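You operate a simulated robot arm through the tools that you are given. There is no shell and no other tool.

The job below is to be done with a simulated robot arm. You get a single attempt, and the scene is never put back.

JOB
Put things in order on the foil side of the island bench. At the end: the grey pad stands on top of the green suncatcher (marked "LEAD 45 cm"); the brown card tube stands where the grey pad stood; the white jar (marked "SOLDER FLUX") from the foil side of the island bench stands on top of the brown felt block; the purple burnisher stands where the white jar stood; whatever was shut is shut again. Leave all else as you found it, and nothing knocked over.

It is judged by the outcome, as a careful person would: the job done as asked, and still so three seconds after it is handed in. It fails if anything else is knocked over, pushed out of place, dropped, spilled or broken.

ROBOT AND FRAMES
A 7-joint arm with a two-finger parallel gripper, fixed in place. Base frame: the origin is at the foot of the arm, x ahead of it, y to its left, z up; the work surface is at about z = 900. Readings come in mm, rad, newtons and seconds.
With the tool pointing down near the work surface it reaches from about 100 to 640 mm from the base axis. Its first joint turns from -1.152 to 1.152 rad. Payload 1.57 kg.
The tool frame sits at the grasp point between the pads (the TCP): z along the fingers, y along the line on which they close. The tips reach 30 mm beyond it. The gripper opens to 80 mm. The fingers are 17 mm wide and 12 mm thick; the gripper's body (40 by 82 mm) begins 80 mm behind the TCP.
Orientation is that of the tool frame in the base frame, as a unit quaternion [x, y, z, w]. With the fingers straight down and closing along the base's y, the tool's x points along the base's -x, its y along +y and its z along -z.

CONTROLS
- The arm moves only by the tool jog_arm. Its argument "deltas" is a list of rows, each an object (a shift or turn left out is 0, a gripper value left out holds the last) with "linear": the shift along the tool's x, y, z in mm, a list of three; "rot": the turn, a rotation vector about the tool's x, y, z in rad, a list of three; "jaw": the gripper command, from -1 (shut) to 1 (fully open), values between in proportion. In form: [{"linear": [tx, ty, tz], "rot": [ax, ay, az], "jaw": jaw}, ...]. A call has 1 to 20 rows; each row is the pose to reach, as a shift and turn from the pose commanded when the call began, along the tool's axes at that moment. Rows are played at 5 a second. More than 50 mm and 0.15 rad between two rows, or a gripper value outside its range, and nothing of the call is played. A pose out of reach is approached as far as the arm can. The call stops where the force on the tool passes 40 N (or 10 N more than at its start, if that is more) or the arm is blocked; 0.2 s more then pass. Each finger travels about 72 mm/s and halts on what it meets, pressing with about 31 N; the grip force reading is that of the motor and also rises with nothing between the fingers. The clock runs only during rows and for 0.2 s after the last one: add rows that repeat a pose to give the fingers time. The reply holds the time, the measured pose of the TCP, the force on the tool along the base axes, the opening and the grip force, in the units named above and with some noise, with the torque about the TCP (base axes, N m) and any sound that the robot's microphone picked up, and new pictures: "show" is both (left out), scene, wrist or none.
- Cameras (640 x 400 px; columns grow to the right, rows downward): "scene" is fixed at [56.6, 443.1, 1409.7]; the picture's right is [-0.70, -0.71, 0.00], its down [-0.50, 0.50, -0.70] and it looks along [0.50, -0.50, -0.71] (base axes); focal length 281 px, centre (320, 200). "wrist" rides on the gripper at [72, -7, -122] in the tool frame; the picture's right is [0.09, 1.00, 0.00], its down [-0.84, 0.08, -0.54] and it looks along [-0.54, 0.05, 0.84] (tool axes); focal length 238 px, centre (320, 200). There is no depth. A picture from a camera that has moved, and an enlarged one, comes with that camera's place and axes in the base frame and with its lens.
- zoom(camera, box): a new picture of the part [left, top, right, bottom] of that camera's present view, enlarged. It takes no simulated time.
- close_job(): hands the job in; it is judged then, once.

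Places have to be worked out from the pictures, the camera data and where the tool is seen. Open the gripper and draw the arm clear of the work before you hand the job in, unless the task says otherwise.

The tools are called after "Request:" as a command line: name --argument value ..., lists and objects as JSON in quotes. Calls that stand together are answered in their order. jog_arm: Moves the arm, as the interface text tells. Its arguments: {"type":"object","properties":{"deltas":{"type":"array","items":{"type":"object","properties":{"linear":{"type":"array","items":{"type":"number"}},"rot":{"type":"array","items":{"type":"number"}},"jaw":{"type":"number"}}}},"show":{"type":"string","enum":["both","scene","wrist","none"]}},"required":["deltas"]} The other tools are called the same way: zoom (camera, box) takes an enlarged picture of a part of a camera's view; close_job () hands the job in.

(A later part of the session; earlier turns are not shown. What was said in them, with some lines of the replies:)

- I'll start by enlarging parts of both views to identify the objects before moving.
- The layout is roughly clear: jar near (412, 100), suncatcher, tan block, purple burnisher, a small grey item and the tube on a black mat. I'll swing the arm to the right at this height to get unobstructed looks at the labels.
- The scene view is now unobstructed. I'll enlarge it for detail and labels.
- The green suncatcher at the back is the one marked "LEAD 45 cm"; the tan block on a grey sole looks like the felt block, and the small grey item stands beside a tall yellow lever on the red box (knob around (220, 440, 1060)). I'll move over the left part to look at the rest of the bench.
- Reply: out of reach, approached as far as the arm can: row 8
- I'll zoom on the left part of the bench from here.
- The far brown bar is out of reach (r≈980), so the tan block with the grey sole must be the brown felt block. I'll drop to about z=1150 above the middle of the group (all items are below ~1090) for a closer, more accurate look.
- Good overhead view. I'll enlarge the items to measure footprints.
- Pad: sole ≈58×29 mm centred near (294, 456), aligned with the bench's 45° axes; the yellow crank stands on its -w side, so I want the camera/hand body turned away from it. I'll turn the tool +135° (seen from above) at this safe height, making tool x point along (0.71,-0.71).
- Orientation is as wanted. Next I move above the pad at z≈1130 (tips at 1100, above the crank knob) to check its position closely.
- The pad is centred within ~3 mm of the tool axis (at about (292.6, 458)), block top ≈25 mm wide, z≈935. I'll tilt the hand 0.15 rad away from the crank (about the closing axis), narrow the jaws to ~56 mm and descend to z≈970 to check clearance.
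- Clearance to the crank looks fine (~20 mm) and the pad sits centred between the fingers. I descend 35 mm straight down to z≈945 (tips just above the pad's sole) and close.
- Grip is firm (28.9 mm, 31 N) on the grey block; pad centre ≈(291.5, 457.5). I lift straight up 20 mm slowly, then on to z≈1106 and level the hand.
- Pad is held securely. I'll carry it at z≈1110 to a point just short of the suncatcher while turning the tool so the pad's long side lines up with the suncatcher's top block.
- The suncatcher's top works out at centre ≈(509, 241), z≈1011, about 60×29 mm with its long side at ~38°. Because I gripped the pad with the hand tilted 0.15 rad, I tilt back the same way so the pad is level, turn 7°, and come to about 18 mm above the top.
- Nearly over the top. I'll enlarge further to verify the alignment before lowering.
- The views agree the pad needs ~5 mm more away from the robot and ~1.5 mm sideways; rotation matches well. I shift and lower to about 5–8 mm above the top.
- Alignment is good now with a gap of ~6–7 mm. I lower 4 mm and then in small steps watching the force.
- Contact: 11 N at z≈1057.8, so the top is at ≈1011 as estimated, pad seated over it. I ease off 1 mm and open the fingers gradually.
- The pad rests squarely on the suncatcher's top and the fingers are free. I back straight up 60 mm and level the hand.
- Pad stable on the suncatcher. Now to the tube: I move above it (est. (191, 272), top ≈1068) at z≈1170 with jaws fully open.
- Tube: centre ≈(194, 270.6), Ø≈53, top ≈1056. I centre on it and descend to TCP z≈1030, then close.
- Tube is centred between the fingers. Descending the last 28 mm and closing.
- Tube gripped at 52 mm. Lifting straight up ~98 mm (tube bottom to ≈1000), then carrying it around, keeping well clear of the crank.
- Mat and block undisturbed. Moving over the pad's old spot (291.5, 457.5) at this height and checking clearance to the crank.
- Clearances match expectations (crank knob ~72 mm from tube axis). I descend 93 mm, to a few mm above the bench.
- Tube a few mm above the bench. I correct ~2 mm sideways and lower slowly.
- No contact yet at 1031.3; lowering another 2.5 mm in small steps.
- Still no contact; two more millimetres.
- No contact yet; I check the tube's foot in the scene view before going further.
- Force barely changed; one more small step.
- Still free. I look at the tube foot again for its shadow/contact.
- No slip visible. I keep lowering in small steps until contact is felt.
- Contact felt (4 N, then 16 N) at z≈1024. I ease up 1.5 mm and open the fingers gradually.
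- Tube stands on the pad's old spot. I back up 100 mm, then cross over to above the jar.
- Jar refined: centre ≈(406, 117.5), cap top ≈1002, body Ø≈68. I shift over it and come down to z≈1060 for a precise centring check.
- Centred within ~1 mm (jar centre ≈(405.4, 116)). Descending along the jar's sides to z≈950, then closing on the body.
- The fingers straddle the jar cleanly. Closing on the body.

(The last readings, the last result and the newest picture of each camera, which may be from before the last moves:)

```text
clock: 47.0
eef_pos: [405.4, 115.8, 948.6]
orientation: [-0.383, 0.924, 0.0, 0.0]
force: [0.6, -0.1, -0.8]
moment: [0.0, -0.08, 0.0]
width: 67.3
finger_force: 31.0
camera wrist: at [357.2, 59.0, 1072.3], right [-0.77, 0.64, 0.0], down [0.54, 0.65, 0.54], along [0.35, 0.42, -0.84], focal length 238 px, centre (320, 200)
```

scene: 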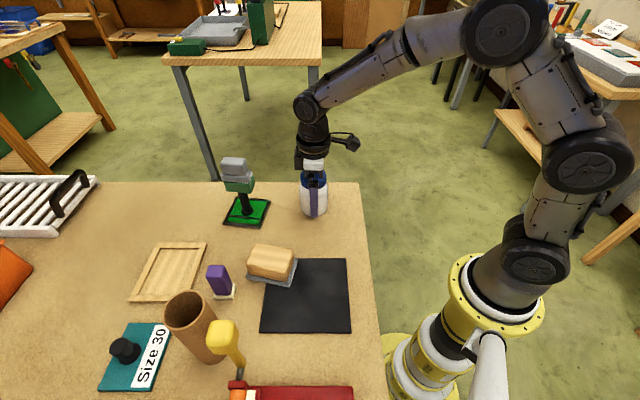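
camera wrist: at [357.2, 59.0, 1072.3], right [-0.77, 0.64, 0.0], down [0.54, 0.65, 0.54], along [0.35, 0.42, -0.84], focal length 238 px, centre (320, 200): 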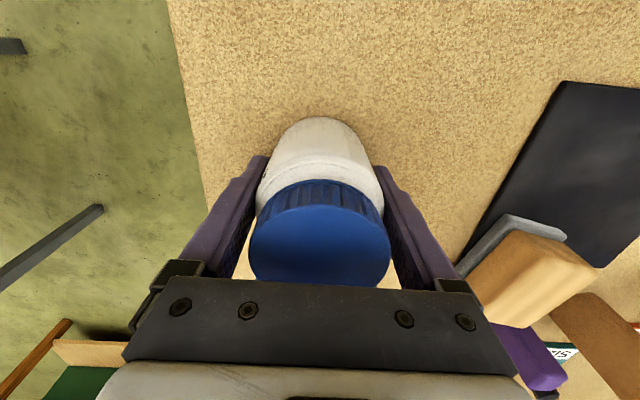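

Jar held at 67.3 mm. I lift 75 mm and move partway toward the felt block to measure the block's top from the side.

Request:
jog_arm --deltas '[{"linear": [0, 0, -8]}, {"linear": [0, 0, -35]}, {"linear": [0, 0, -75]}, {"linear": [-20, 22, -75]}, {"linear": [-40, 45, -75]}, {"linear": [-55, 67, -75]}, {"linear": [-55, 67, -75]}]'

Request:
zoom --camera "wrist" --box '[360, 60, 520, 220]'

Request:
zoom --camera "scene" --box '[230, 220, 330, 300]'

```text
clock: 48.6
eef_pos: [396.5, 203.1, 1027.1]
orientation: [-0.383, 0.924, 0.0, -0.001]
force: [0.2, 0.3, -2.3]
moment: [-0.02, 0.02, -0.04]
width: 67.4
finger_force: 30.9
camera wrist: at [348.9, 146.4, 1148.9], right [-0.77, 0.64, 0.0], down [0.54, 0.65, 0.54], along [0.35, 0.42, -0.84], focal length 238 px, centre (320, 200)
```

scene: 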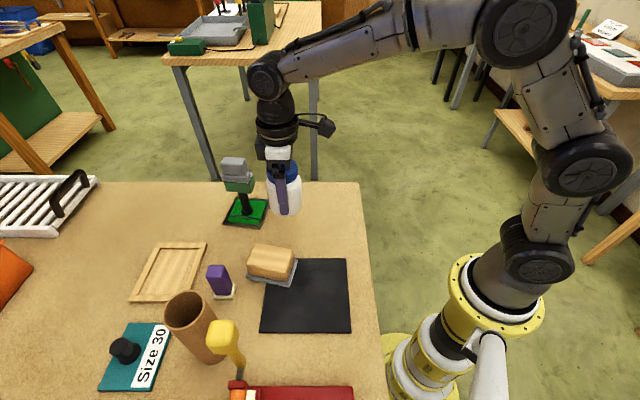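
wrist: 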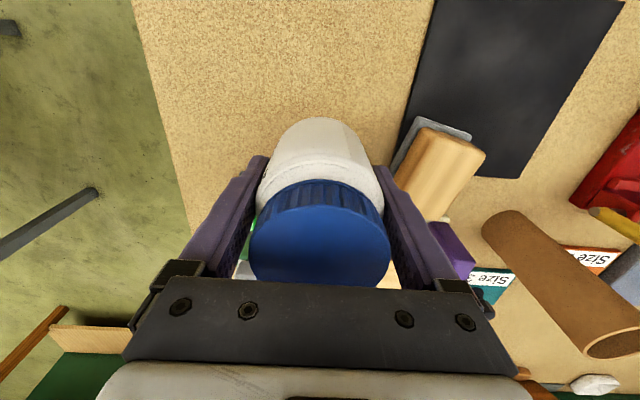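

```text
2.50 times, centred on (440, 140) of wrist
camera zoom: at [348.9, 146.4, 1148.9], right [-0.77, 0.64, 0.0], down [0.54, 0.65, 0.54], along [0.35, 0.42, -0.84], focal length 596 px, centre (20, 350)
```

zoom: 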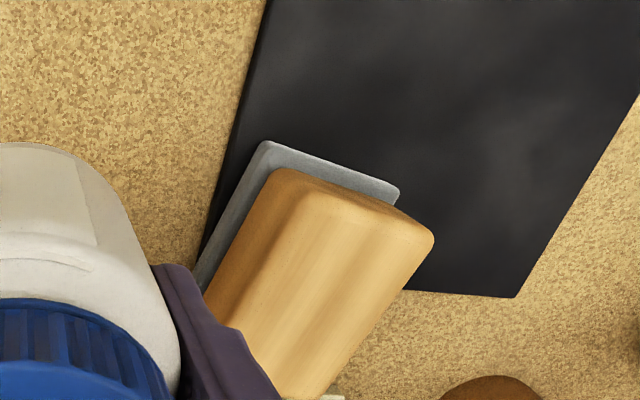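

```text
5.00 times, centred on (280, 260) of scene
camera zoom: at [56.6, 443.1, 1409.7], right [-0.7, -0.71, 0.0], down [-0.5, 0.5, -0.7], along [0.5, -0.5, -0.71], focal length 1406 px, centre (520, -100)
```

zoom: 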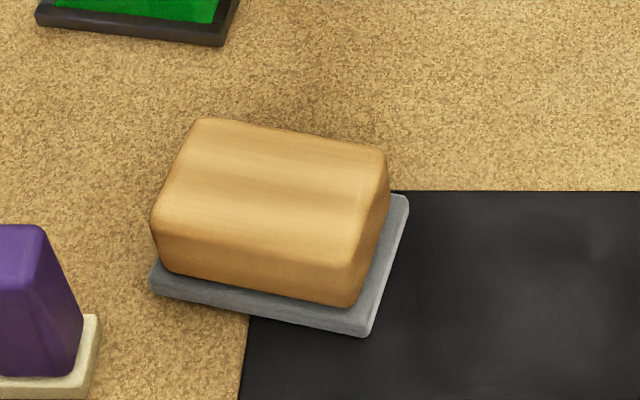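

Two-view triangulation puts the felt block's top at centre ≈(335, 299), z≈955, ~77×49 mm. The block overhangs the mat's left edge (edge only ~10 mm from its centre), so I'll set the jar ~7 mm toward the mat-supported side: (329, 295).

Request:
jog_arm --deltas '[{"linear": [0, 0, -10]}, {"linear": [-5, 38, -10]}, {"linear": [-11, 76, -10]}, {"linear": [-16, 112.7, -10]}, {"linear": [-16, 112.7, -10]}, {"linear": [-16, 112.7, -10]}]'

Request:
zoom --camera "wrist" --box '[220, 60, 420, 220]'

Request:
zoom --camera "scene" --box '[220, 180, 330, 300]'

```text
clock: 50.0
eef_pos: [328.7, 293.4, 1035.6]
orientation: [-0.382, 0.924, 0.0, 0.001]
force: [0.2, -0.1, -2.3]
moment: [-0.02, 0.01, 0.0]
width: 67.3
finger_force: 31.4
camera wrist: at [280.9, 237.3, 1157.9], right [-0.77, 0.64, 0.0], down [0.54, 0.65, 0.54], along [0.35, 0.42, -0.84], focal length 238 px, centre (320, 200)
```

scene: 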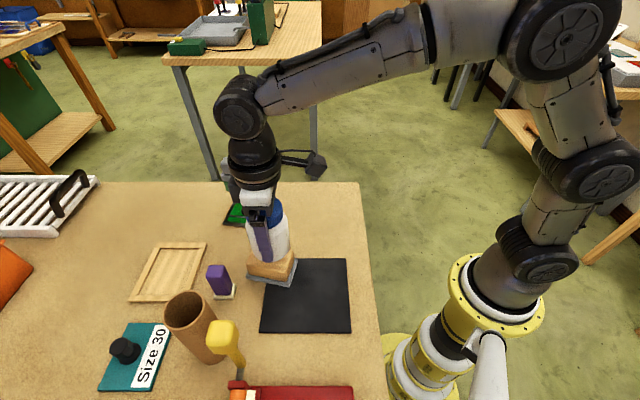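
wrist: 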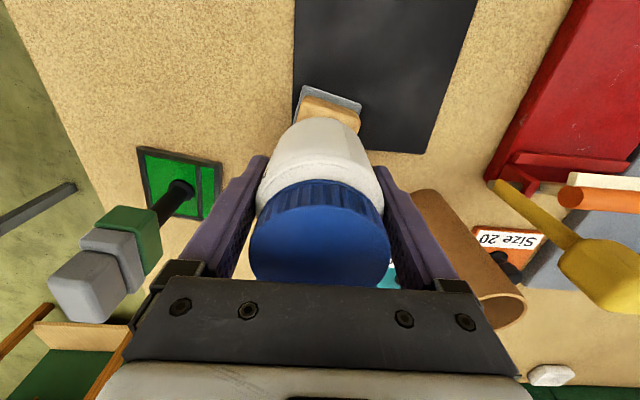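

```text
2.50 times, centred on (320, 140) of wrist
camera zoom: at [280.9, 237.3, 1157.9], right [-0.77, 0.64, 0.0], down [0.54, 0.65, 0.54], along [0.35, 0.42, -0.84], focal length 596 px, centre (320, 350)
```

zoom: 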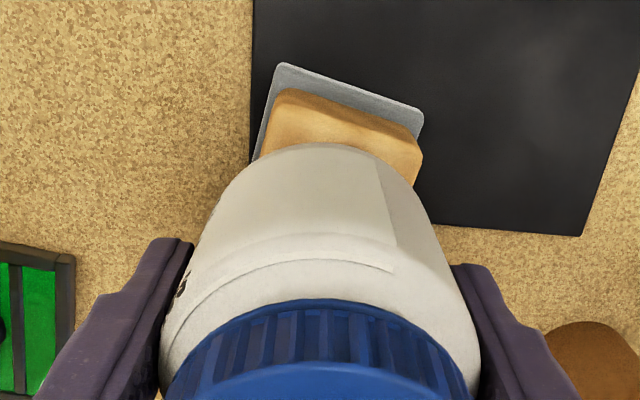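

```text
3.33 times, centred on (275, 240) of scene
camera zoom: at [56.6, 443.1, 1409.7], right [-0.7, -0.71, 0.0], down [-0.5, 0.5, -0.7], along [0.5, -0.5, -0.71], focal length 938 px, centre (470, 67)
```

zoom: 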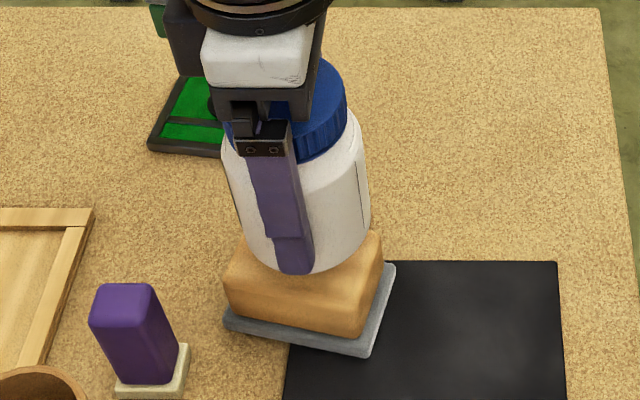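

Jar hovers over the block as intended. Small correction (X −1, Y −1), lower 26 mm to just above contact.

Request:
jog_arm --deltas '[{"linear": [-1, -1, 10]}, {"linear": [-1, -1, 20]}, {"linear": [-1, -1, 26]}, {"linear": [-1, -1, 26]}]' --show "none"

Request:
zoom --camera "scene" --box '[230, 210, 310, 300]'

```text
clock: 51.0
eef_pos: [327.4, 294.4, 1008.7]
orientation: [-0.383, 0.924, 0.0, 0.001]
force: [-0.2, -0.7, -3.2]
moment: [-0.02, -0.02, 0.01]
width: 67.5
finger_force: 31.3
```

```text
4.44 times, centred on (270, 255) of scene
camera zoom: at [56.6, 443.1, 1409.7], right [-0.7, -0.71, 0.0], down [-0.5, 0.5, -0.7], along [0.5, -0.5, -0.71], focal length 1250 px, centre (542, -44)
```

zoom: 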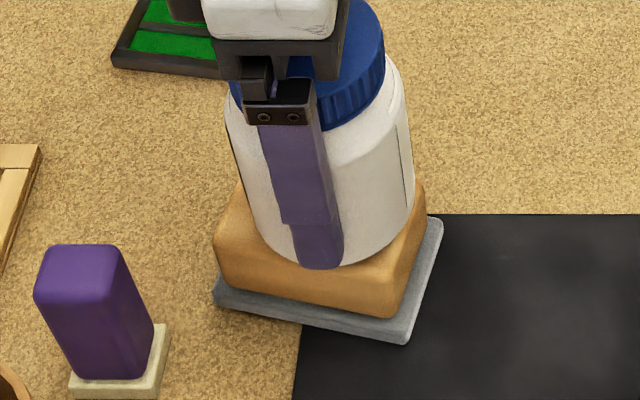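

Just above the block. Lowering in small steps with force checks.

Request:
jog_arm --deltas '[{"linear": [0, 0, 0.8]}, {"linear": [0, 0, 1.6]}, {"linear": [0, 0, 1.6]}]' --show "none"

Request:
jog_arm --deltas '[{"linear": [0, 0, 0.8]}, {"linear": [0, 0, 1.4]}, {"linear": [0, 0, 1.4]}]' --show "none"

```text
clock: 51.8
eef_pos: [329.7, 293.4, 1007.8]
orientation: [-0.382, 0.924, -0.001, 0.0]
force: [0.1, -0.6, -3.4]
moment: [0.0, -0.01, 0.05]
width: 67.1
finger_force: 30.6
```

```text
clock: 52.6
eef_pos: [330.2, 293.8, 1005.8]
orientation: [-0.383, 0.924, 0.001, 0.0]
force: [0.4, -0.1, -3.3]
moment: [0.04, 0.05, 0.0]
width: 67.1
finger_force: 31.3
```

No contact yet; continuing in small steps.

Request:
jog_arm --deltas '[{"linear": [0, 0, 0.7]}, {"linear": [0, 0, 1.3]}, {"linear": [0, 0, 1.3]}]' --show "none"

Request:
jog_arm --deltas '[{"linear": [0, 0, 0.7]}, {"linear": [0, 0, 1.2]}, {"linear": [0, 0, 1.2]}]' --show "none"

Request:
zoom --camera "scene" --box '[230, 210, 310, 300]'

```text
clock: 53.4
eef_pos: [328.9, 294.0, 1005.8]
orientation: [-0.383, 0.924, 0.0, 0.001]
force: [0.8, 0.3, -0.9]
moment: [-0.05, 0.01, 0.02]
width: 67.2
finger_force: 31.4
```

```text
clock: 54.2
eef_pos: [330.1, 294.5, 1005.8]
orientation: [-0.383, 0.924, 0.002, 0.001]
force: [-3.8, -3.1, 10.7]
moment: [-0.19, 0.35, -0.04]
width: 67.1
finger_force: 31.2
```

```text
4.44 times, centred on (270, 255) of scene
camera zoom: at [56.4, 442.9, 1409.8], right [-0.7, -0.71, 0.0], down [-0.5, 0.5, -0.7], along [0.5, -0.5, -0.71], focal length 1250 px, centre (542, -44)
```

zoom: 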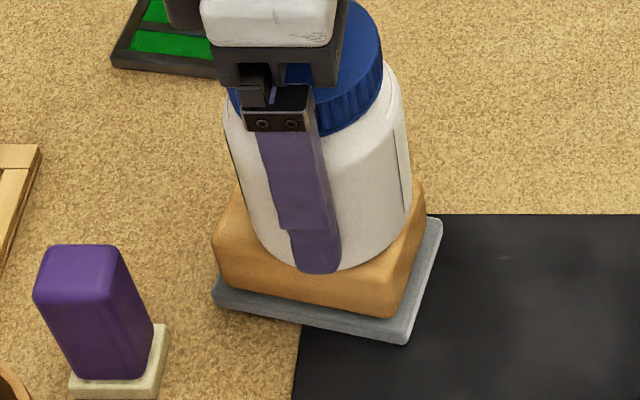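

Contact: force went from −3.3 to +10.7 N at z≈1005.8 and the block hasn't moved. I ease up ~1 mm and open slowly.

Request:
jog_arm --deltas '[{"linear": [0, 0, -1.2], "jaw": -1}, {"linear": [0, 0, -1.2], "jaw": 0.7}, {"linear": [0, 0, -1.2], "jaw": 0.74}, {"linear": [0, 0, -1.2], "jaw": 0.85}, {"linear": [0, 0, -1.2], "jaw": 1}, {"linear": [0, 0, -1.2], "jaw": 1}]'

Request:
zoom --camera "scene" --box '[230, 200, 310, 300]'

Request:
zoom --camera "wrist" --box '[220, 60, 420, 260]'

```text
clock: 55.6
eef_pos: [329.7, 294.9, 1006.1]
orientation: [-0.384, 0.923, 0.0, 0.0]
force: [-0.6, 0.3, 0.4]
moment: [-0.01, -0.02, 0.03]
width: 80.1
finger_force: 0.1
camera wrist: at [281.9, 237.6, 1128.0], right [-0.77, 0.64, 0.0], down [0.54, 0.65, 0.54], along [0.35, 0.42, -0.84], focal length 238 px, centre (320, 200)
```

scene: 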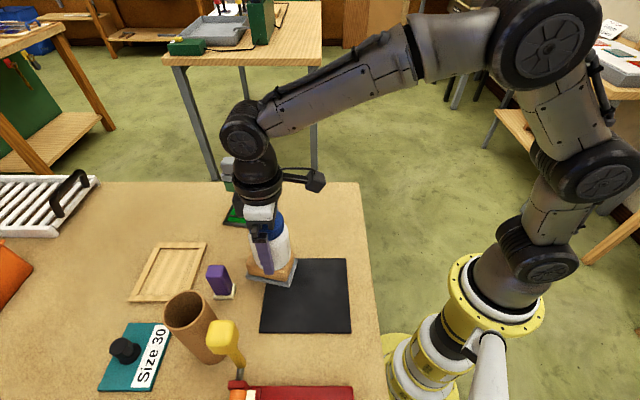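
wrist: 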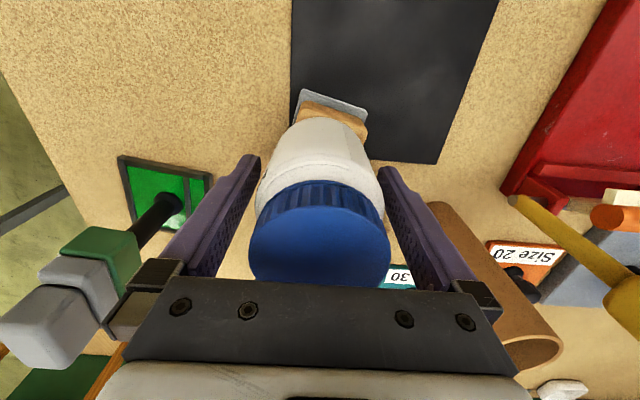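

```text
4.00 times, centred on (270, 250) of scene
camera zoom: at [56.6, 443.1, 1409.7], right [-0.7, -0.71, 0.0], down [-0.5, 0.5, -0.7], along [0.5, -0.5, -0.71], focal length 1125 px, centre (520, 0)
```

zoom: 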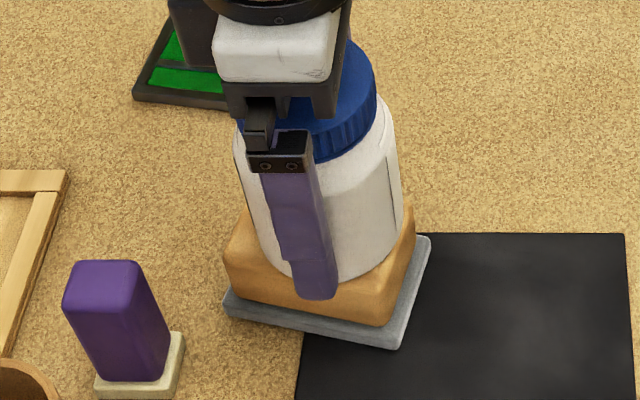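

```text
2.00 times, centred on (320, 160) of wrist
camera zoom: at [281.9, 237.6, 1128.0], right [-0.77, 0.64, 0.0], down [0.54, 0.65, 0.54], along [0.35, 0.42, -0.84], focal length 477 px, centre (320, 280)
```

zoom: 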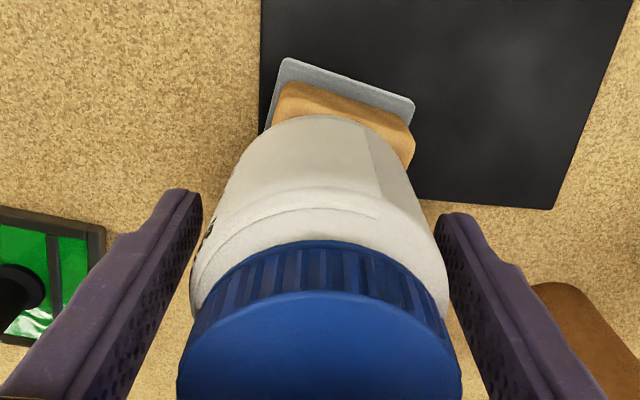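

The jar stands on the block. I back straight up 112 mm, then move over the burnisher while turning the hand so the camera points away from jar and tube.

Request:
jog_arm --deltas '[{"linear": [0, 0, -15]}, {"linear": [0, 0, -60]}, {"linear": [0, 0, -108]}, {"linear": [-8, 4, -120], "rot": [0, 0, -0.1428]}, {"linear": [-17, 8, -120], "rot": [0, 0, -0.2856]}, {"linear": [-25, 12.5, -120], "rot": [0, 0, -0.4284]}, {"linear": [-34, 16.7, -120], "rot": [0, 0, -0.5712]}, {"linear": [-42, 20.8, -120], "rot": [0, 0, -0.714]}, {"linear": [-51, 25, -120], "rot": [0, 0, -0.8568]}, {"linear": [-59, 29, -120], "rot": [0, 0, -0.9996]}, {"linear": [-68, 33, -120], "rot": [0, 0, -1.1424]}, {"linear": [-76, 37.5, -120], "rot": [0, 0, -1.2852]}, {"linear": [-84, 41.7, -120], "rot": [0, 0, -1.428]}, {"linear": [-93, 45.8, -120], "rot": [0, 0, -1.5708]}, {"linear": [-93, 45.8, -120], "rot": [0, 0, -1.5708]}]'

Request:
zoom --camera "wrist" --box '[220, 40, 420, 220]'

Request:
zoom --camera "scene" --box '[180, 200, 340, 310]'

```text
clock: 58.8
eef_pos: [362.5, 392.1, 1125.9]
orientation: [0.924, -0.382, -0.001, -0.001]
force: [0.2, 0.2, 0.4]
moment: [-0.02, -0.03, -0.01]
width: 80.2
finger_force: 0.0
camera wrist: at [416.1, 344.8, 1248.6], right [-0.64, -0.77, 0.0], down [-0.65, 0.54, 0.54], along [-0.42, 0.35, -0.84], focal length 238 px, centre (320, 200)
```

scene: 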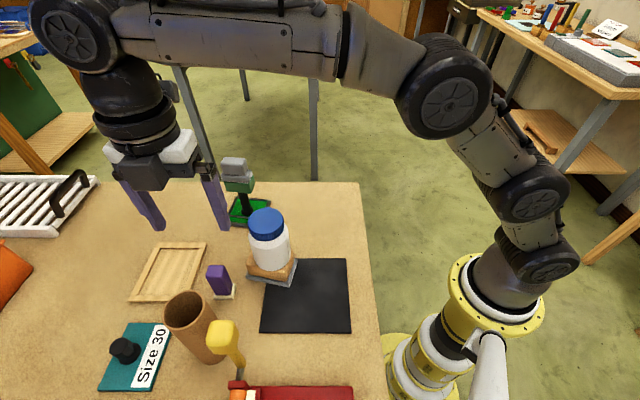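
wrist: 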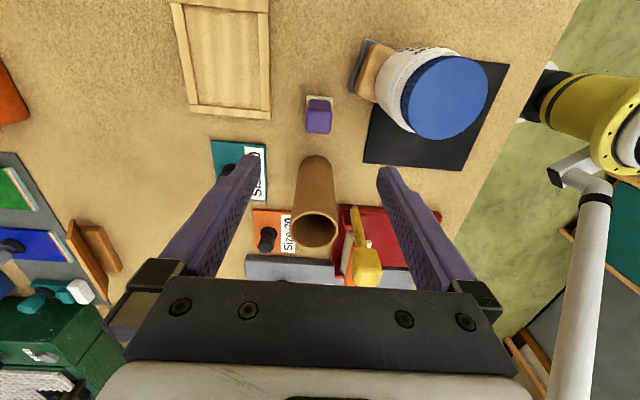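

```text
2.22 times, centred on (320, 130) of wrist
camera zoom: at [416.1, 344.8, 1248.6], right [-0.64, -0.77, 0.0], down [-0.65, 0.54, 0.54], along [-0.42, 0.35, -0.84], focal length 530 px, centre (320, 356)
```

zoom: 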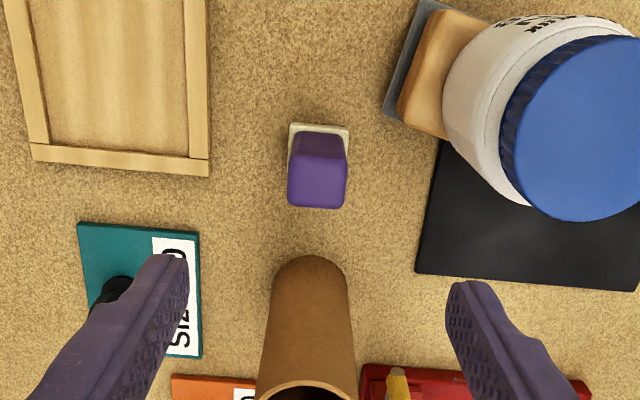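

```text
3.64 times, centred on (260, 255) of scene
camera zoom: at [56.6, 443.1, 1409.7], right [-0.7, -0.71, 0.0], down [-0.5, 0.5, -0.7], along [0.5, -0.5, -0.71], focal length 1023 px, centre (538, 0)
```

zoom: 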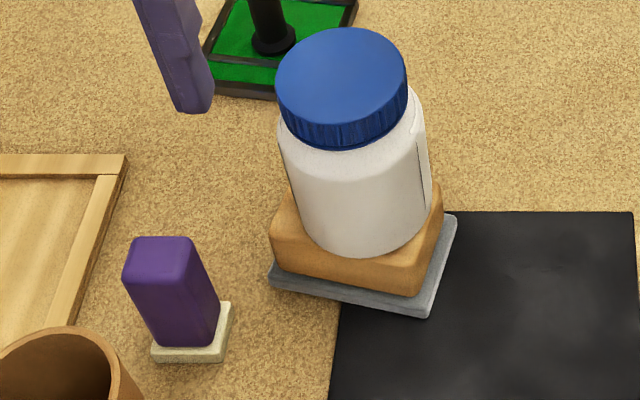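

Jar is upright on the block. Burnisher: centre ≈(362.8, 393.8), body 28×22 mm, top ≈977. I align, narrow the jaws to 56 mm and descend partway to verify clearance from the jar.

Request:
jog_arm --deltas '[{"linear": [-1, -1.4, 0], "jaw": 0.4}, {"linear": [-1, -1.4, 35], "jaw": 0.4}, {"linear": [-1, -1.4, 70], "jaw": 0.4}, {"linear": [-1, -1.4, 105], "jaw": 0.4}, {"linear": [-1, -1.4, 135], "jaw": 0.4}, {"linear": [-1, -1.4, 135], "jaw": 0.4}]'

Request:
zoom --camera "wrist" --box '[220, 60, 420, 240]'

Request:
zoom --camera "scene" --box '[140, 160, 320, 330]'

```text
clock: 60.2
eef_pos: [363.6, 393.7, 991.6]
orientation: [0.924, -0.382, 0.0, 0.0]
force: [-0.4, -0.4, 0.7]
moment: [0.01, 0.02, 0.01]
width: 56.0
finger_force: 0.1
camera wrist: at [416.9, 346.7, 1113.8], right [-0.64, -0.77, 0.0], down [-0.65, 0.54, 0.54], along [-0.42, 0.35, -0.84], focal length 238 px, centre (320, 200)
```

scene: 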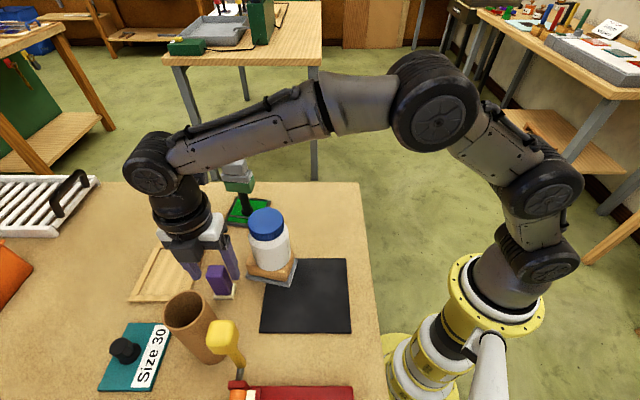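
wrist: 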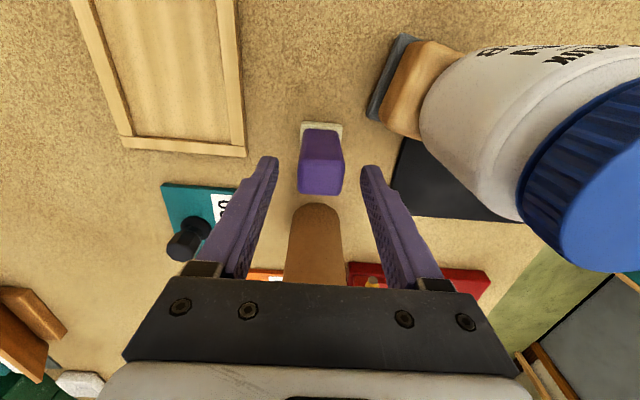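

```text
2.22 times, centred on (320, 150) of wrist
camera zoom: at [416.9, 346.7, 1113.8], right [-0.64, -0.77, 0.0], down [-0.65, 0.54, 0.54], along [-0.42, 0.35, -0.84], focal length 530 px, centre (320, 311)
```

zoom: 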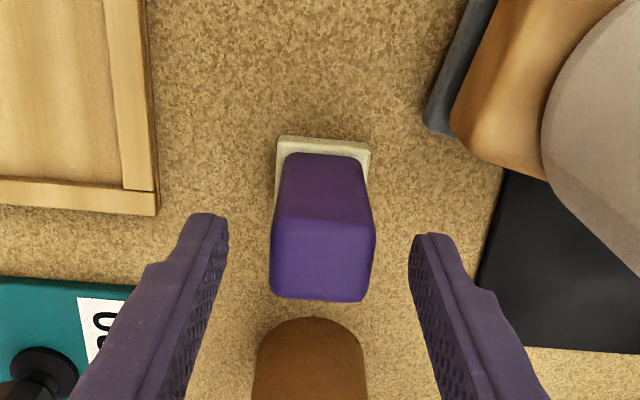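

```text
2.35 times, centred on (230, 245) of scene
camera zoom: at [56.6, 443.1, 1409.7], right [-0.7, -0.71, 0.0], down [-0.5, 0.5, -0.7], along [0.5, -0.5, -0.71], focal length 662 px, centre (532, 94)
```

zoom: 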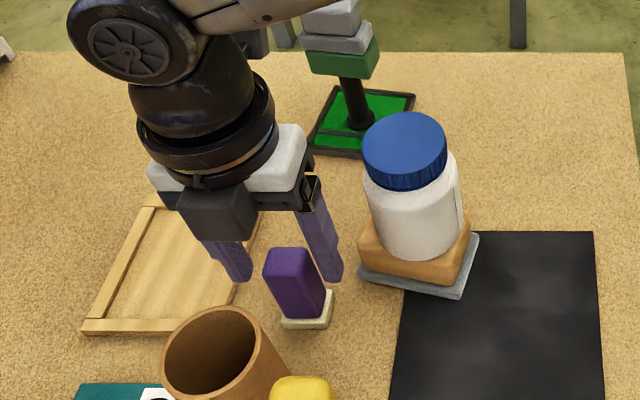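

Well centred (within ~1 mm), jar clearance comfortable. Descending 40 mm and gripping the purple body.

Request:
jog_arm --deltas '[{"linear": [0.5, 0.3, 15], "jaw": 0.4}, {"linear": [0.5, 0.3, 30], "jaw": 0.4}, {"linear": [0.5, 0.3, 40], "jaw": 0.4}, {"linear": [0.5, 0.3, 40], "jaw": 0.4}, {"linear": [0.5, 0.3, 40], "jaw": -0.1}, {"linear": [0.5, 0.3, 40], "jaw": -1}, {"linear": [0.5, 0.3, 40], "jaw": -1}, {"linear": [0.5, 0.3, 40], "jaw": -1}]'

Request:
zoom --camera "wrist" --box '[220, 80, 420, 260]'

```text
clock: 62.0
eef_pos: [363.0, 392.0, 950.7]
orientation: [0.924, -0.383, 0.0, 0.0]
force: [0.9, -0.2, -0.8]
moment: [-0.01, -0.02, 0.0]
width: 29.4
finger_force: 31.3
camera wrist: at [416.6, 346.0, 1073.3], right [-0.64, -0.77, 0.0], down [-0.65, 0.54, 0.54], along [-0.42, 0.35, -0.84], focal length 238 px, centre (320, 200)
```

scene: 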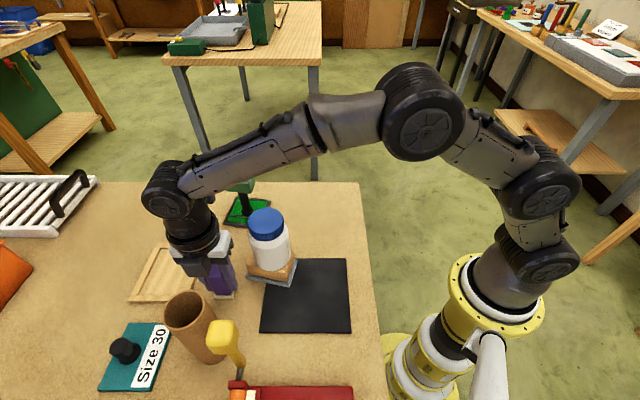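
wrist: 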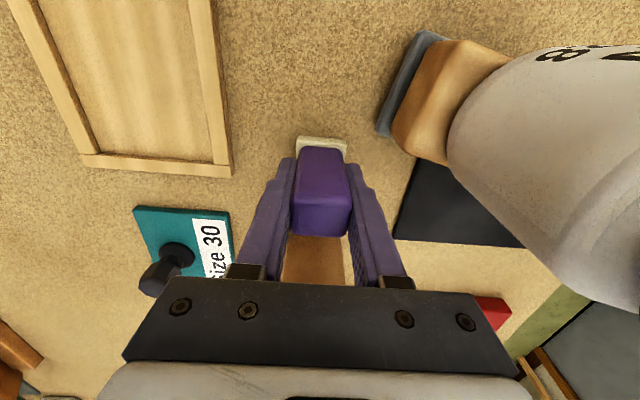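

```text
2.22 times, centred on (320, 170) of wrist
camera zoom: at [416.6, 346.0, 1073.3], right [-0.64, -0.77, 0.0], down [-0.65, 0.54, 0.54], along [-0.42, 0.35, -0.84], focal length 530 px, centre (320, 267)
```

zoom: 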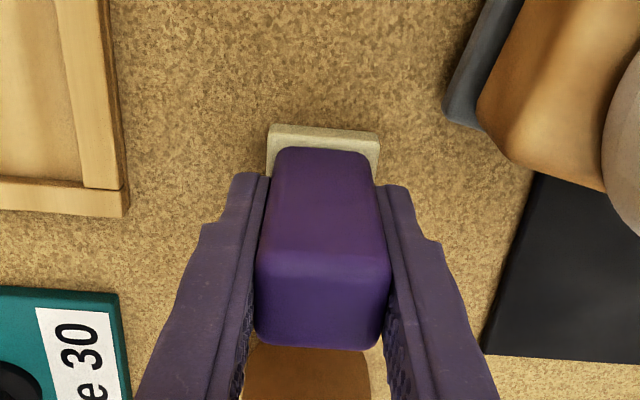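

Burnisher gripped (29.4 mm). I lift it straight up 175 mm (above jar and pad tops) and carry it around to the jar's old spot, turning the hand back to 225°.

Request:
jog_arm --deltas '[{"linear": [0, 0, -10]}, {"linear": [0, 0, -50]}, {"linear": [0, 0, -95]}, {"linear": [0, 0, -140]}, {"linear": [0, 0, -175]}, {"linear": [37.5, 10.6, -175], "rot": [0, 0, 0.1428]}, {"linear": [75, 21.2, -175], "rot": [0, 0, 0.2856]}, {"linear": [112.4, 31.8, -175], "rot": [0, 0, 0.4284]}, {"linear": [126.5, 48, -175], "rot": [0, 0, 0.5712]}, {"linear": [140.6, 64.3, -175], "rot": [0, 0, 0.714]}, {"linear": [154.7, 80.5, -175], "rot": [0, 0, 0.8568]}, {"linear": [168.8, 96.8, -175], "rot": [0, 0, 0.9996]}, {"linear": [182.8, 113, -175], "rot": [0, 0, 1.1424]}, {"linear": [196.9, 129.3, -175], "rot": [0, 0, 1.2852]}, {"linear": [211, 145.5, -175], "rot": [0, 0, 1.428]}, {"linear": [225.1, 161.8, -175], "rot": [0, 0, 1.5708]}, {"linear": [225.1, 161.8, -175], "rot": [0, 0, 1.5708]}]'

Request:
zoom --camera "scene" --box '[180, 150, 360, 310]'

```text
clock: 65.6
eef_pos: [406.7, 119.3, 1125.0]
orientation: [-0.382, 0.924, 0.0, 0.0]
force: [-0.7, 0.2, 0.4]
moment: [0.0, 0.02, 0.03]
width: 29.4
finger_force: 31.1
camera wrist: at [358.8, 63.0, 1248.2], right [-0.77, 0.64, 0.0], down [0.54, 0.65, 0.54], along [0.35, 0.42, -0.84], focal length 238 px, centre (320, 200)
```

scene: 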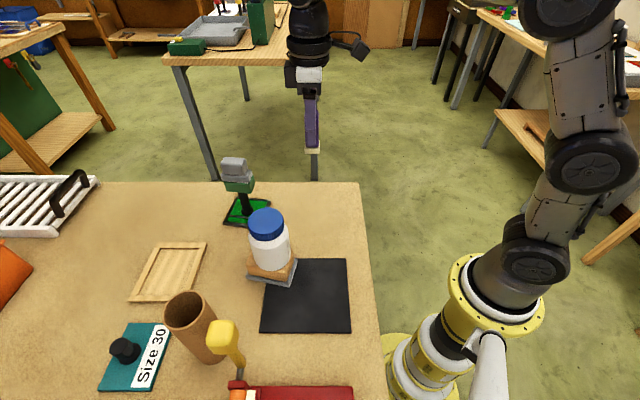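
wrist: 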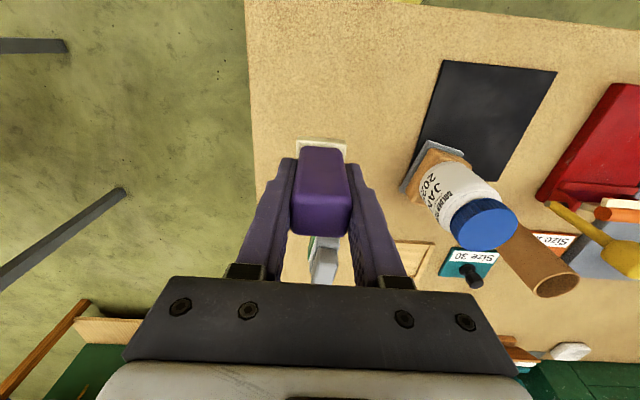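

```text
2.50 times, centred on (270, 230) of scene
camera zoom: at [56.6, 443.0, 1409.7], right [-0.7, -0.71, 0.0], down [-0.5, 0.5, -0.7], along [0.5, -0.5, -0.71], focal length 703 px, centre (445, 125)
```

zoom: 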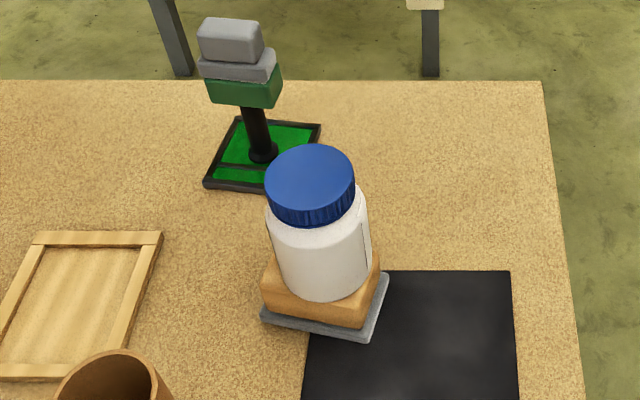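

All fine. I'll read the jar's label from this view to confirm it, before lowering the burnisher.

Request:
zoom --camera "wrist" --box '[390, 130, 530, 260]'

```text
3.08 times, centred on (460, 195) of wrist
camera zoom: at [358.8, 63.0, 1248.2], right [-0.77, 0.64, 0.0], down [0.54, 0.65, 0.54], along [0.35, 0.42, -0.84], focal length 733 px, centre (-111, 215)
```

zoom: 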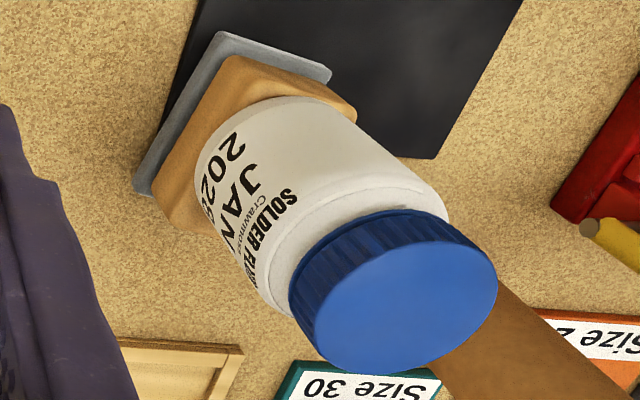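

Label confirmed ("SOLDER FLUX"). Now lowering the burnisher over the jar's old spot to ~8 mm above the bench.

Request:
jog_arm --deltas '[{"linear": [0, -0.7, 40]}, {"linear": [0, -0.7, 80]}, {"linear": [0, -0.7, 120]}, {"linear": [0, -0.7, 150]}, {"linear": [0, -0.7, 166]}, {"linear": [0, -0.7, 166]}]'

Request:
zoom --camera "scene" --box '[260, 130, 370, 240]'

```text
clock: 67.0
eef_pos: [406.5, 119.0, 959.0]
orientation: [-0.383, 0.924, 0.0, 0.0]
force: [0.2, -0.3, -0.5]
moment: [0.01, 0.01, -0.01]
width: 29.4
finger_force: 30.6
camera wrist: at [358.8, 61.5, 1081.9], right [-0.77, 0.64, 0.0], down [0.54, 0.65, 0.54], along [0.35, 0.42, -0.84], focal length 238 px, centre (320, 200)
```

scene: 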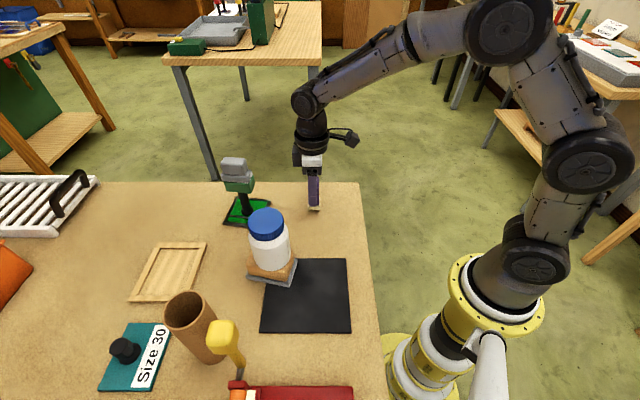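
wrist: 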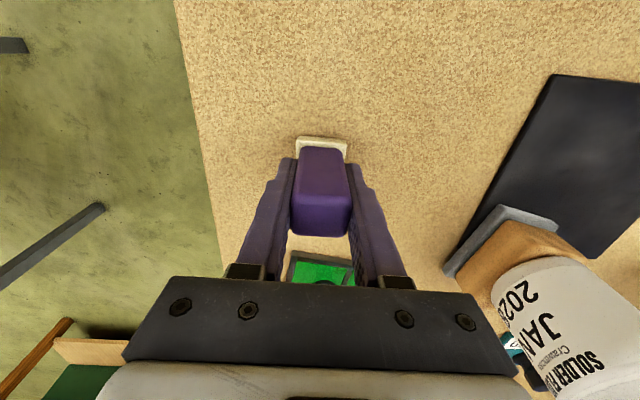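

```text
3.64 times, centred on (315, 185) of scene
camera zoom: at [56.6, 443.1, 1409.7], right [-0.7, -0.71, 0.0], down [-0.5, 0.5, -0.7], along [0.5, -0.5, -0.71], focal length 1023 px, centre (338, 254)
```

zoom: 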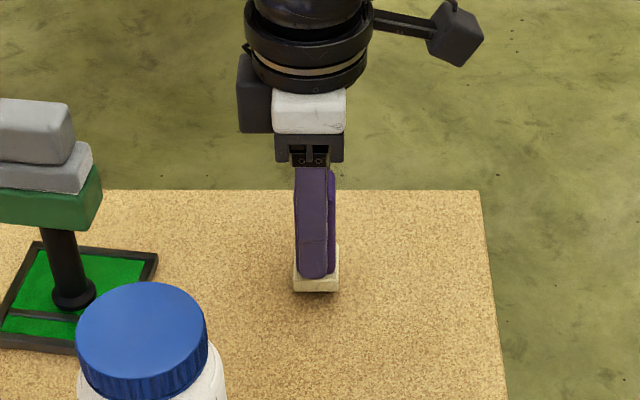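

Position agrees with the jar's old centre to ~1 mm. Lowering the last millimetres with force checks.

Request:
jog_arm --deltas '[{"linear": [0, -1, 3]}, {"linear": [0, -1, 6]}, {"linear": [0, -1, 6]}]' --show "none"

Request:
jog_arm --deltas '[{"linear": [0, 0, 0.8]}, {"linear": [0, 0, 1.5]}, {"linear": [0, 0, 1.5]}]' --show "none"

```text
clock: 67.8
eef_pos: [408.5, 118.0, 953.4]
orientation: [-0.382, 0.924, 0.0, 0.001]
force: [-0.4, 0.3, -0.8]
moment: [0.0, -0.03, 0.0]
width: 29.3
finger_force: 30.7
```

```text
clock: 68.6
eef_pos: [407.6, 118.8, 951.4]
orientation: [-0.383, 0.924, 0.0, 0.0]
force: [0.0, 0.6, -1.0]
moment: [0.01, 0.0, 0.01]
width: 29.4
finger_force: 32.0
```

No contact yet; continuing in ~1 mm steps.

Request:
jog_arm --deltas '[{"linear": [0, 0, 0.6]}, {"linear": [0, 0, 1.1]}, {"linear": [0, 0, 1.1]}]' --show "none"

Request:
jog_arm --deltas '[{"linear": [0, 0, 0.6]}, {"linear": [0, 0, 1.1]}, {"linear": [0, 0, 1.1]}]' --show "none"

```text
clock: 69.4
eef_pos: [408.0, 118.4, 950.6]
orientation: [-0.383, 0.924, 0.0, 0.0]
force: [0.0, 0.0, -1.7]
moment: [-0.02, -0.04, -0.01]
width: 29.6
finger_force: 31.3
```

```text
clock: 70.2
eef_pos: [409.2, 118.6, 951.3]
orientation: [-0.383, 0.924, 0.001, 0.001]
force: [-3.2, -1.1, 9.0]
moment: [-0.07, 0.17, 0.0]
width: 29.3
finger_force: 31.3
```

Contact (9 N) at z≈951. I ease up 0.8 mm and open gradually.

Request:
jog_arm --deltas '[{"linear": [0, 0, -0.8], "jaw": -1}, {"linear": [0, 0, -0.8], "jaw": -0.24}, {"linear": [0, 0, -0.8], "jaw": -0.18}, {"linear": [0, 0, -0.8], "jaw": -0.05}, {"linear": [0, 0, -0.8], "jaw": 0.3}, {"linear": [0, 0, -0.8], "jaw": 0.6}, {"linear": [0, 0, -0.8], "jaw": 0.6}]'

Request:
zoom --camera "wrist" --box '[220, 80, 420, 260]'

Request:
zoom --camera "scene" --box '[260, 130, 370, 240]'

```text
clock: 71.8
eef_pos: [409.1, 118.2, 950.4]
orientation: [-0.383, 0.924, 0.0, 0.0]
force: [-0.7, -0.5, -0.3]
moment: [-0.02, 0.01, 0.01]
width: 64.0
finger_force: 0.1
camera wrist: at [360.6, 61.7, 1073.0], right [-0.77, 0.64, 0.0], down [0.54, 0.65, 0.54], along [0.35, 0.42, -0.84], focal length 238 px, centre (320, 200)
```

scene: 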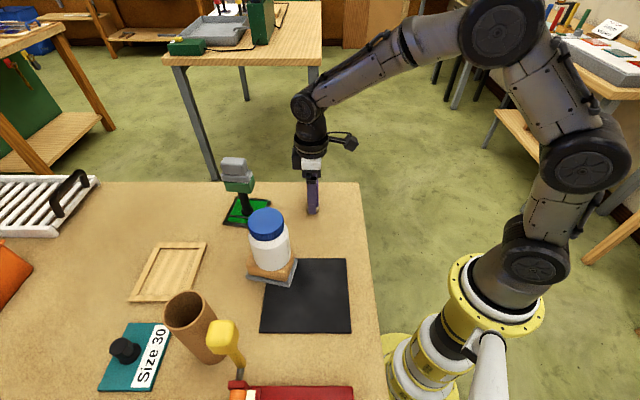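
wrist: 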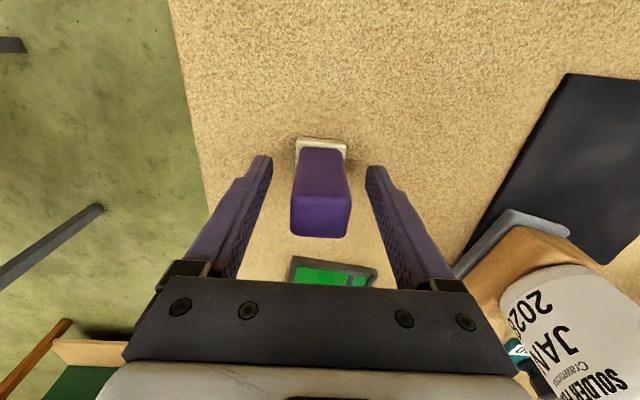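

```text
2.22 times, centred on (320, 170) of wrist
camera zoom: at [360.6, 61.7, 1073.0], right [-0.77, 0.64, 0.0], down [0.54, 0.65, 0.54], along [0.35, 0.42, -0.84], focal length 530 px, centre (320, 267)
```

zoom: 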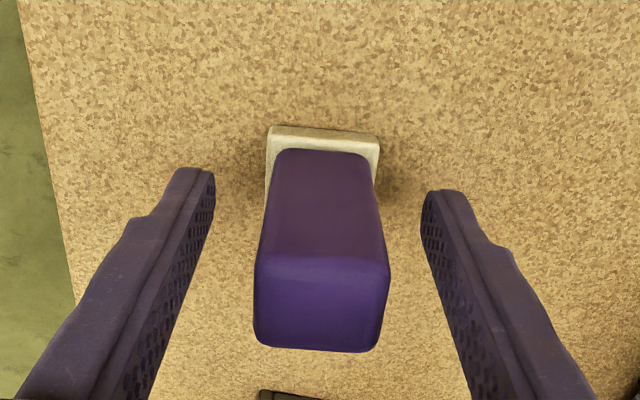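

```text
3.64 times, centred on (315, 185) of scene
camera zoom: at [56.6, 443.1, 1409.7], right [-0.7, -0.71, 0.0], down [-0.5, 0.5, -0.7], along [0.5, -0.5, -0.71], focal length 1023 px, centre (338, 254)
```

zoom: 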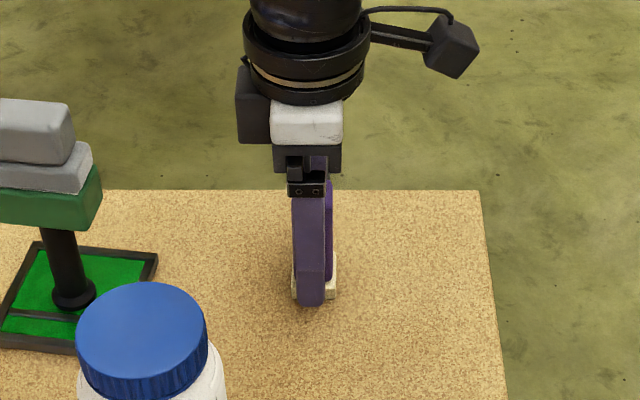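

Burnisher stands on the jar's old spot. I back straight up, then draw the arm clear toward the base side at height.

Request:
jog_arm --deltas '[{"linear": [0, 0, -12]}, {"linear": [0, 0, -50]}, {"linear": [0, 0, -95]}, {"linear": [0, 0, -140]}, {"linear": [25, -10, -170]}, {"linear": [55, -25, -190]}, {"linear": [85, -40, -210]}, {"linear": [115, -55, -220]}, {"linear": [145, -65, -225]}, {"linear": [145, -65, -225]}]'

Request:
zoom --camera "scene" --box '[180, 140, 370, 310]'

Request:
zoom --camera "scene" --box '[80, 220, 380, 400]'

```text
clock: 74.0
eef_pos: [354.0, -31.0, 1176.0]
orientation: [-0.383, 0.924, 0.0, 0.0]
force: [0.6, 0.7, -0.3]
moment: [-0.03, 0.01, 0.01]
width: 64.1
finger_force: 0.0
camera wrist: at [305.9, -87.5, 1298.8], right [-0.77, 0.64, 0.0], down [0.54, 0.65, 0.54], along [0.35, 0.42, -0.84], focal length 238 px, centre (320, 200)
```

scene: 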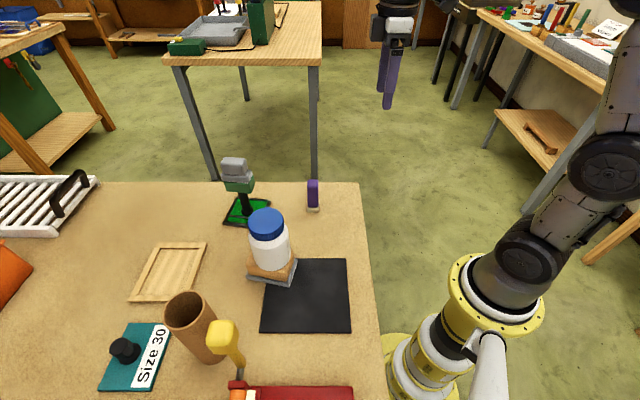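
wrist: 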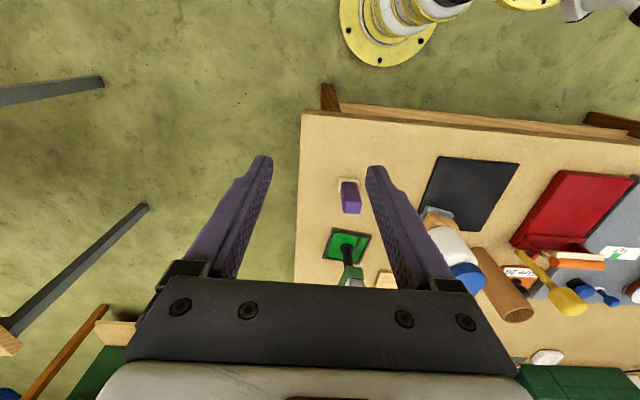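

```text
2.35 times, centred on (275, 225) of scene
camera zoom: at [56.6, 443.0, 1409.7], right [-0.7, -0.71, 0.0], down [-0.5, 0.5, -0.7], along [0.5, -0.5, -0.71], focal length 662 px, centre (426, 141)
```

zoom: 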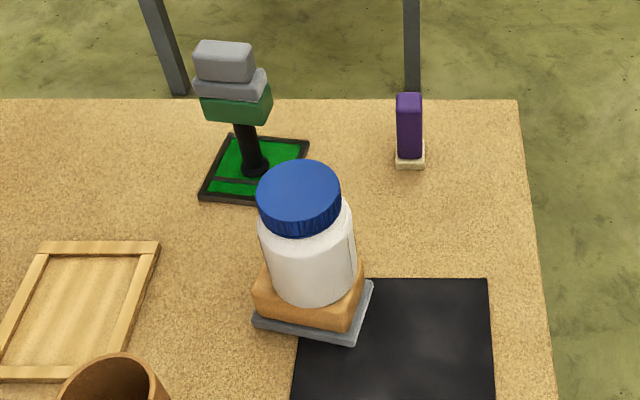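

```text
2.13 times, centred on (230, 310) of scene
camera zoom: at [56.6, 443.0, 1409.7], right [-0.7, -0.71, 0.0], down [-0.5, 0.5, -0.7], along [0.5, -0.5, -0.71], focal length 600 px, centre (512, -35)
```

zoom: 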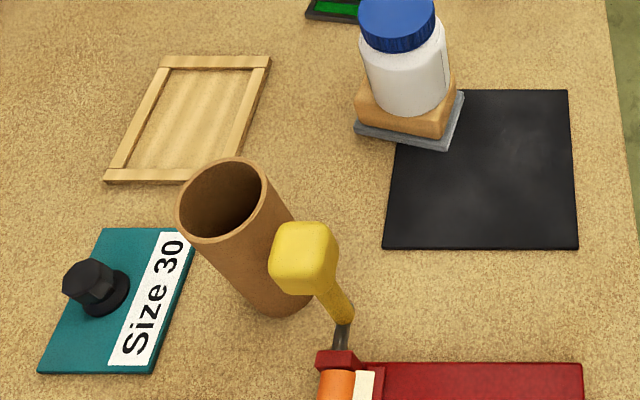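

All four moves appear done. One last comparison of the suncatcher and block against the starting pictures, and a check that nothing else shifted.

Request:
zoom --camera "scene" --box '[200, 160, 360, 260]'

Request:
zoom --camera "scene" --box '[180, 220, 380, 345]'

Request:
zoom --camera "scene" --box '[90, 290, 260, 400]'

```text
4.00 times, centred on (280, 210) of scene
camera zoom: at [56.6, 443.0, 1409.7], right [-0.7, -0.71, 0.0], down [-0.5, 0.5, -0.7], along [0.5, -0.5, -0.71], focal length 1125 px, centre (480, 160)
```

zoom: 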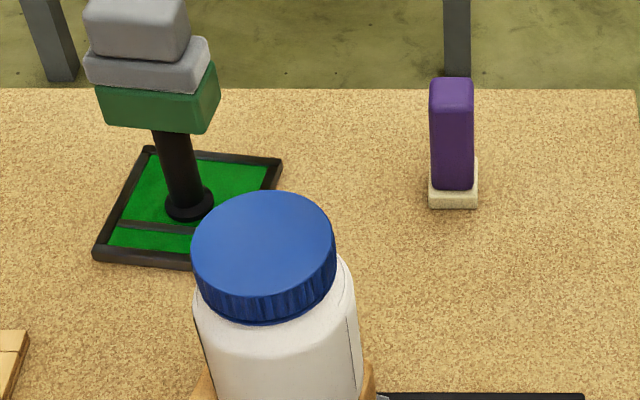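

```text
3.20 times, centred on (280, 282) of scene
camera zoom: at [56.6, 443.0, 1409.7], right [-0.7, -0.71, 0.0], down [-0.5, 0.5, -0.7], along [0.5, -0.5, -0.71], focal length 900 px, centre (448, -64)
```

zoom: 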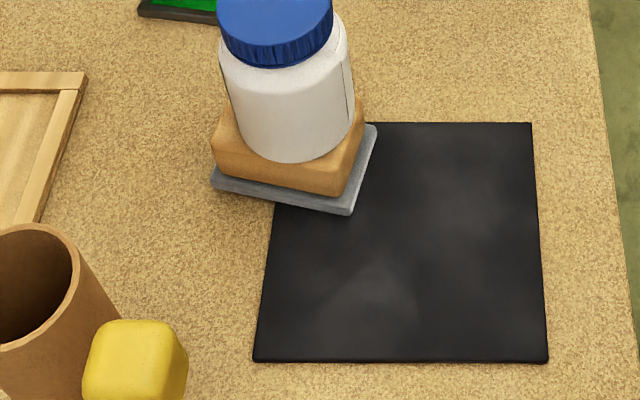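

```text
3.64 times, centred on (175, 345) of scene
camera zoom: at [56.6, 443.0, 1409.7], right [-0.7, -0.71, 0.0], down [-0.5, 0.5, -0.7], along [0.5, -0.5, -0.71], focal length 1023 px, centre (847, -327)
```

zoom: 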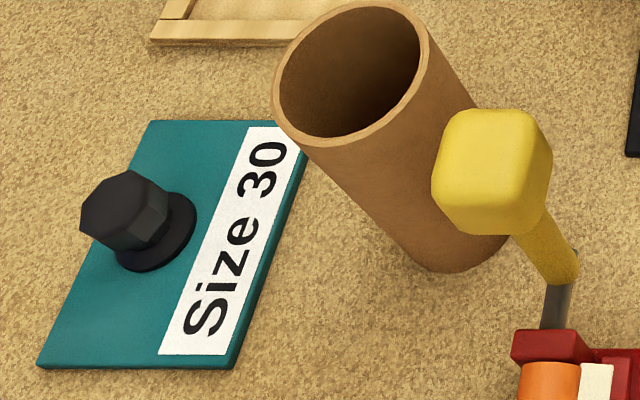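

Suncatcher, felt block, mat, Size 30 plate and crank are all in their original places, and all four items stand as asked. I open the gripper fully and let things settle for a moment before handing in.

Request:
jog_arm --deltas '[{"linear": [0, 0, -10], "jaw": 1}, {"linear": [0, 0, -20], "jaw": 1}, {"linear": [0, 0, -20], "jaw": 1}, {"linear": [0, 0, -20], "jaw": 1}, {"linear": [0, 0, -20], "jaw": 1}, {"linear": [0, 0, -20], "jaw": 1}]' --show "scene"

```text
clock: 75.4
eef_pos: [353.2, -30.9, 1198.0]
orientation: [-0.382, 0.924, 0.0, 0.0]
force: [0.0, -0.2, 0.1]
moment: [-0.04, 0.0, 0.03]
width: 80.3
finger_force: 0.0
```

scene: 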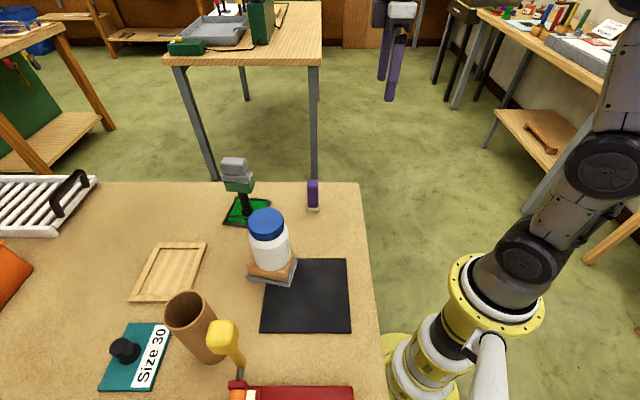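

Everything is stable, the gripper is open and the arm is clear of the bench. Handing in.

Request:
close_job

```text
The job is handed in.
```

I made all four moves and handed the job in. In the last pictures, everything was standing and steady.

- **Grey pad:** it stands on top of the green suncatcher marked "LEAD 45 cm", lined up with the suncatcher's top.
- **Brown card tube:** it stands where the grey pad was, to within about 2 mm by my estimate.
- **White jar:** it stands on the brown felt block, and I read "SOLDER FLUX" on its label. The block sticks out past the edge of the black mat, so I set the jar a few millimetres off centre, toward the part resting on the mat.
- **Purple burnisher:** it stands where the jar was, also to within about 2 mm by my estimate.

I didn't open anything, so there was nothing to shut again. Compared with the starting pictures, the suncatcher, felt block, mat, "Size 30" plate and yellow crank had not moved. The gripper was open and the arm clear of the bench when I handed in.
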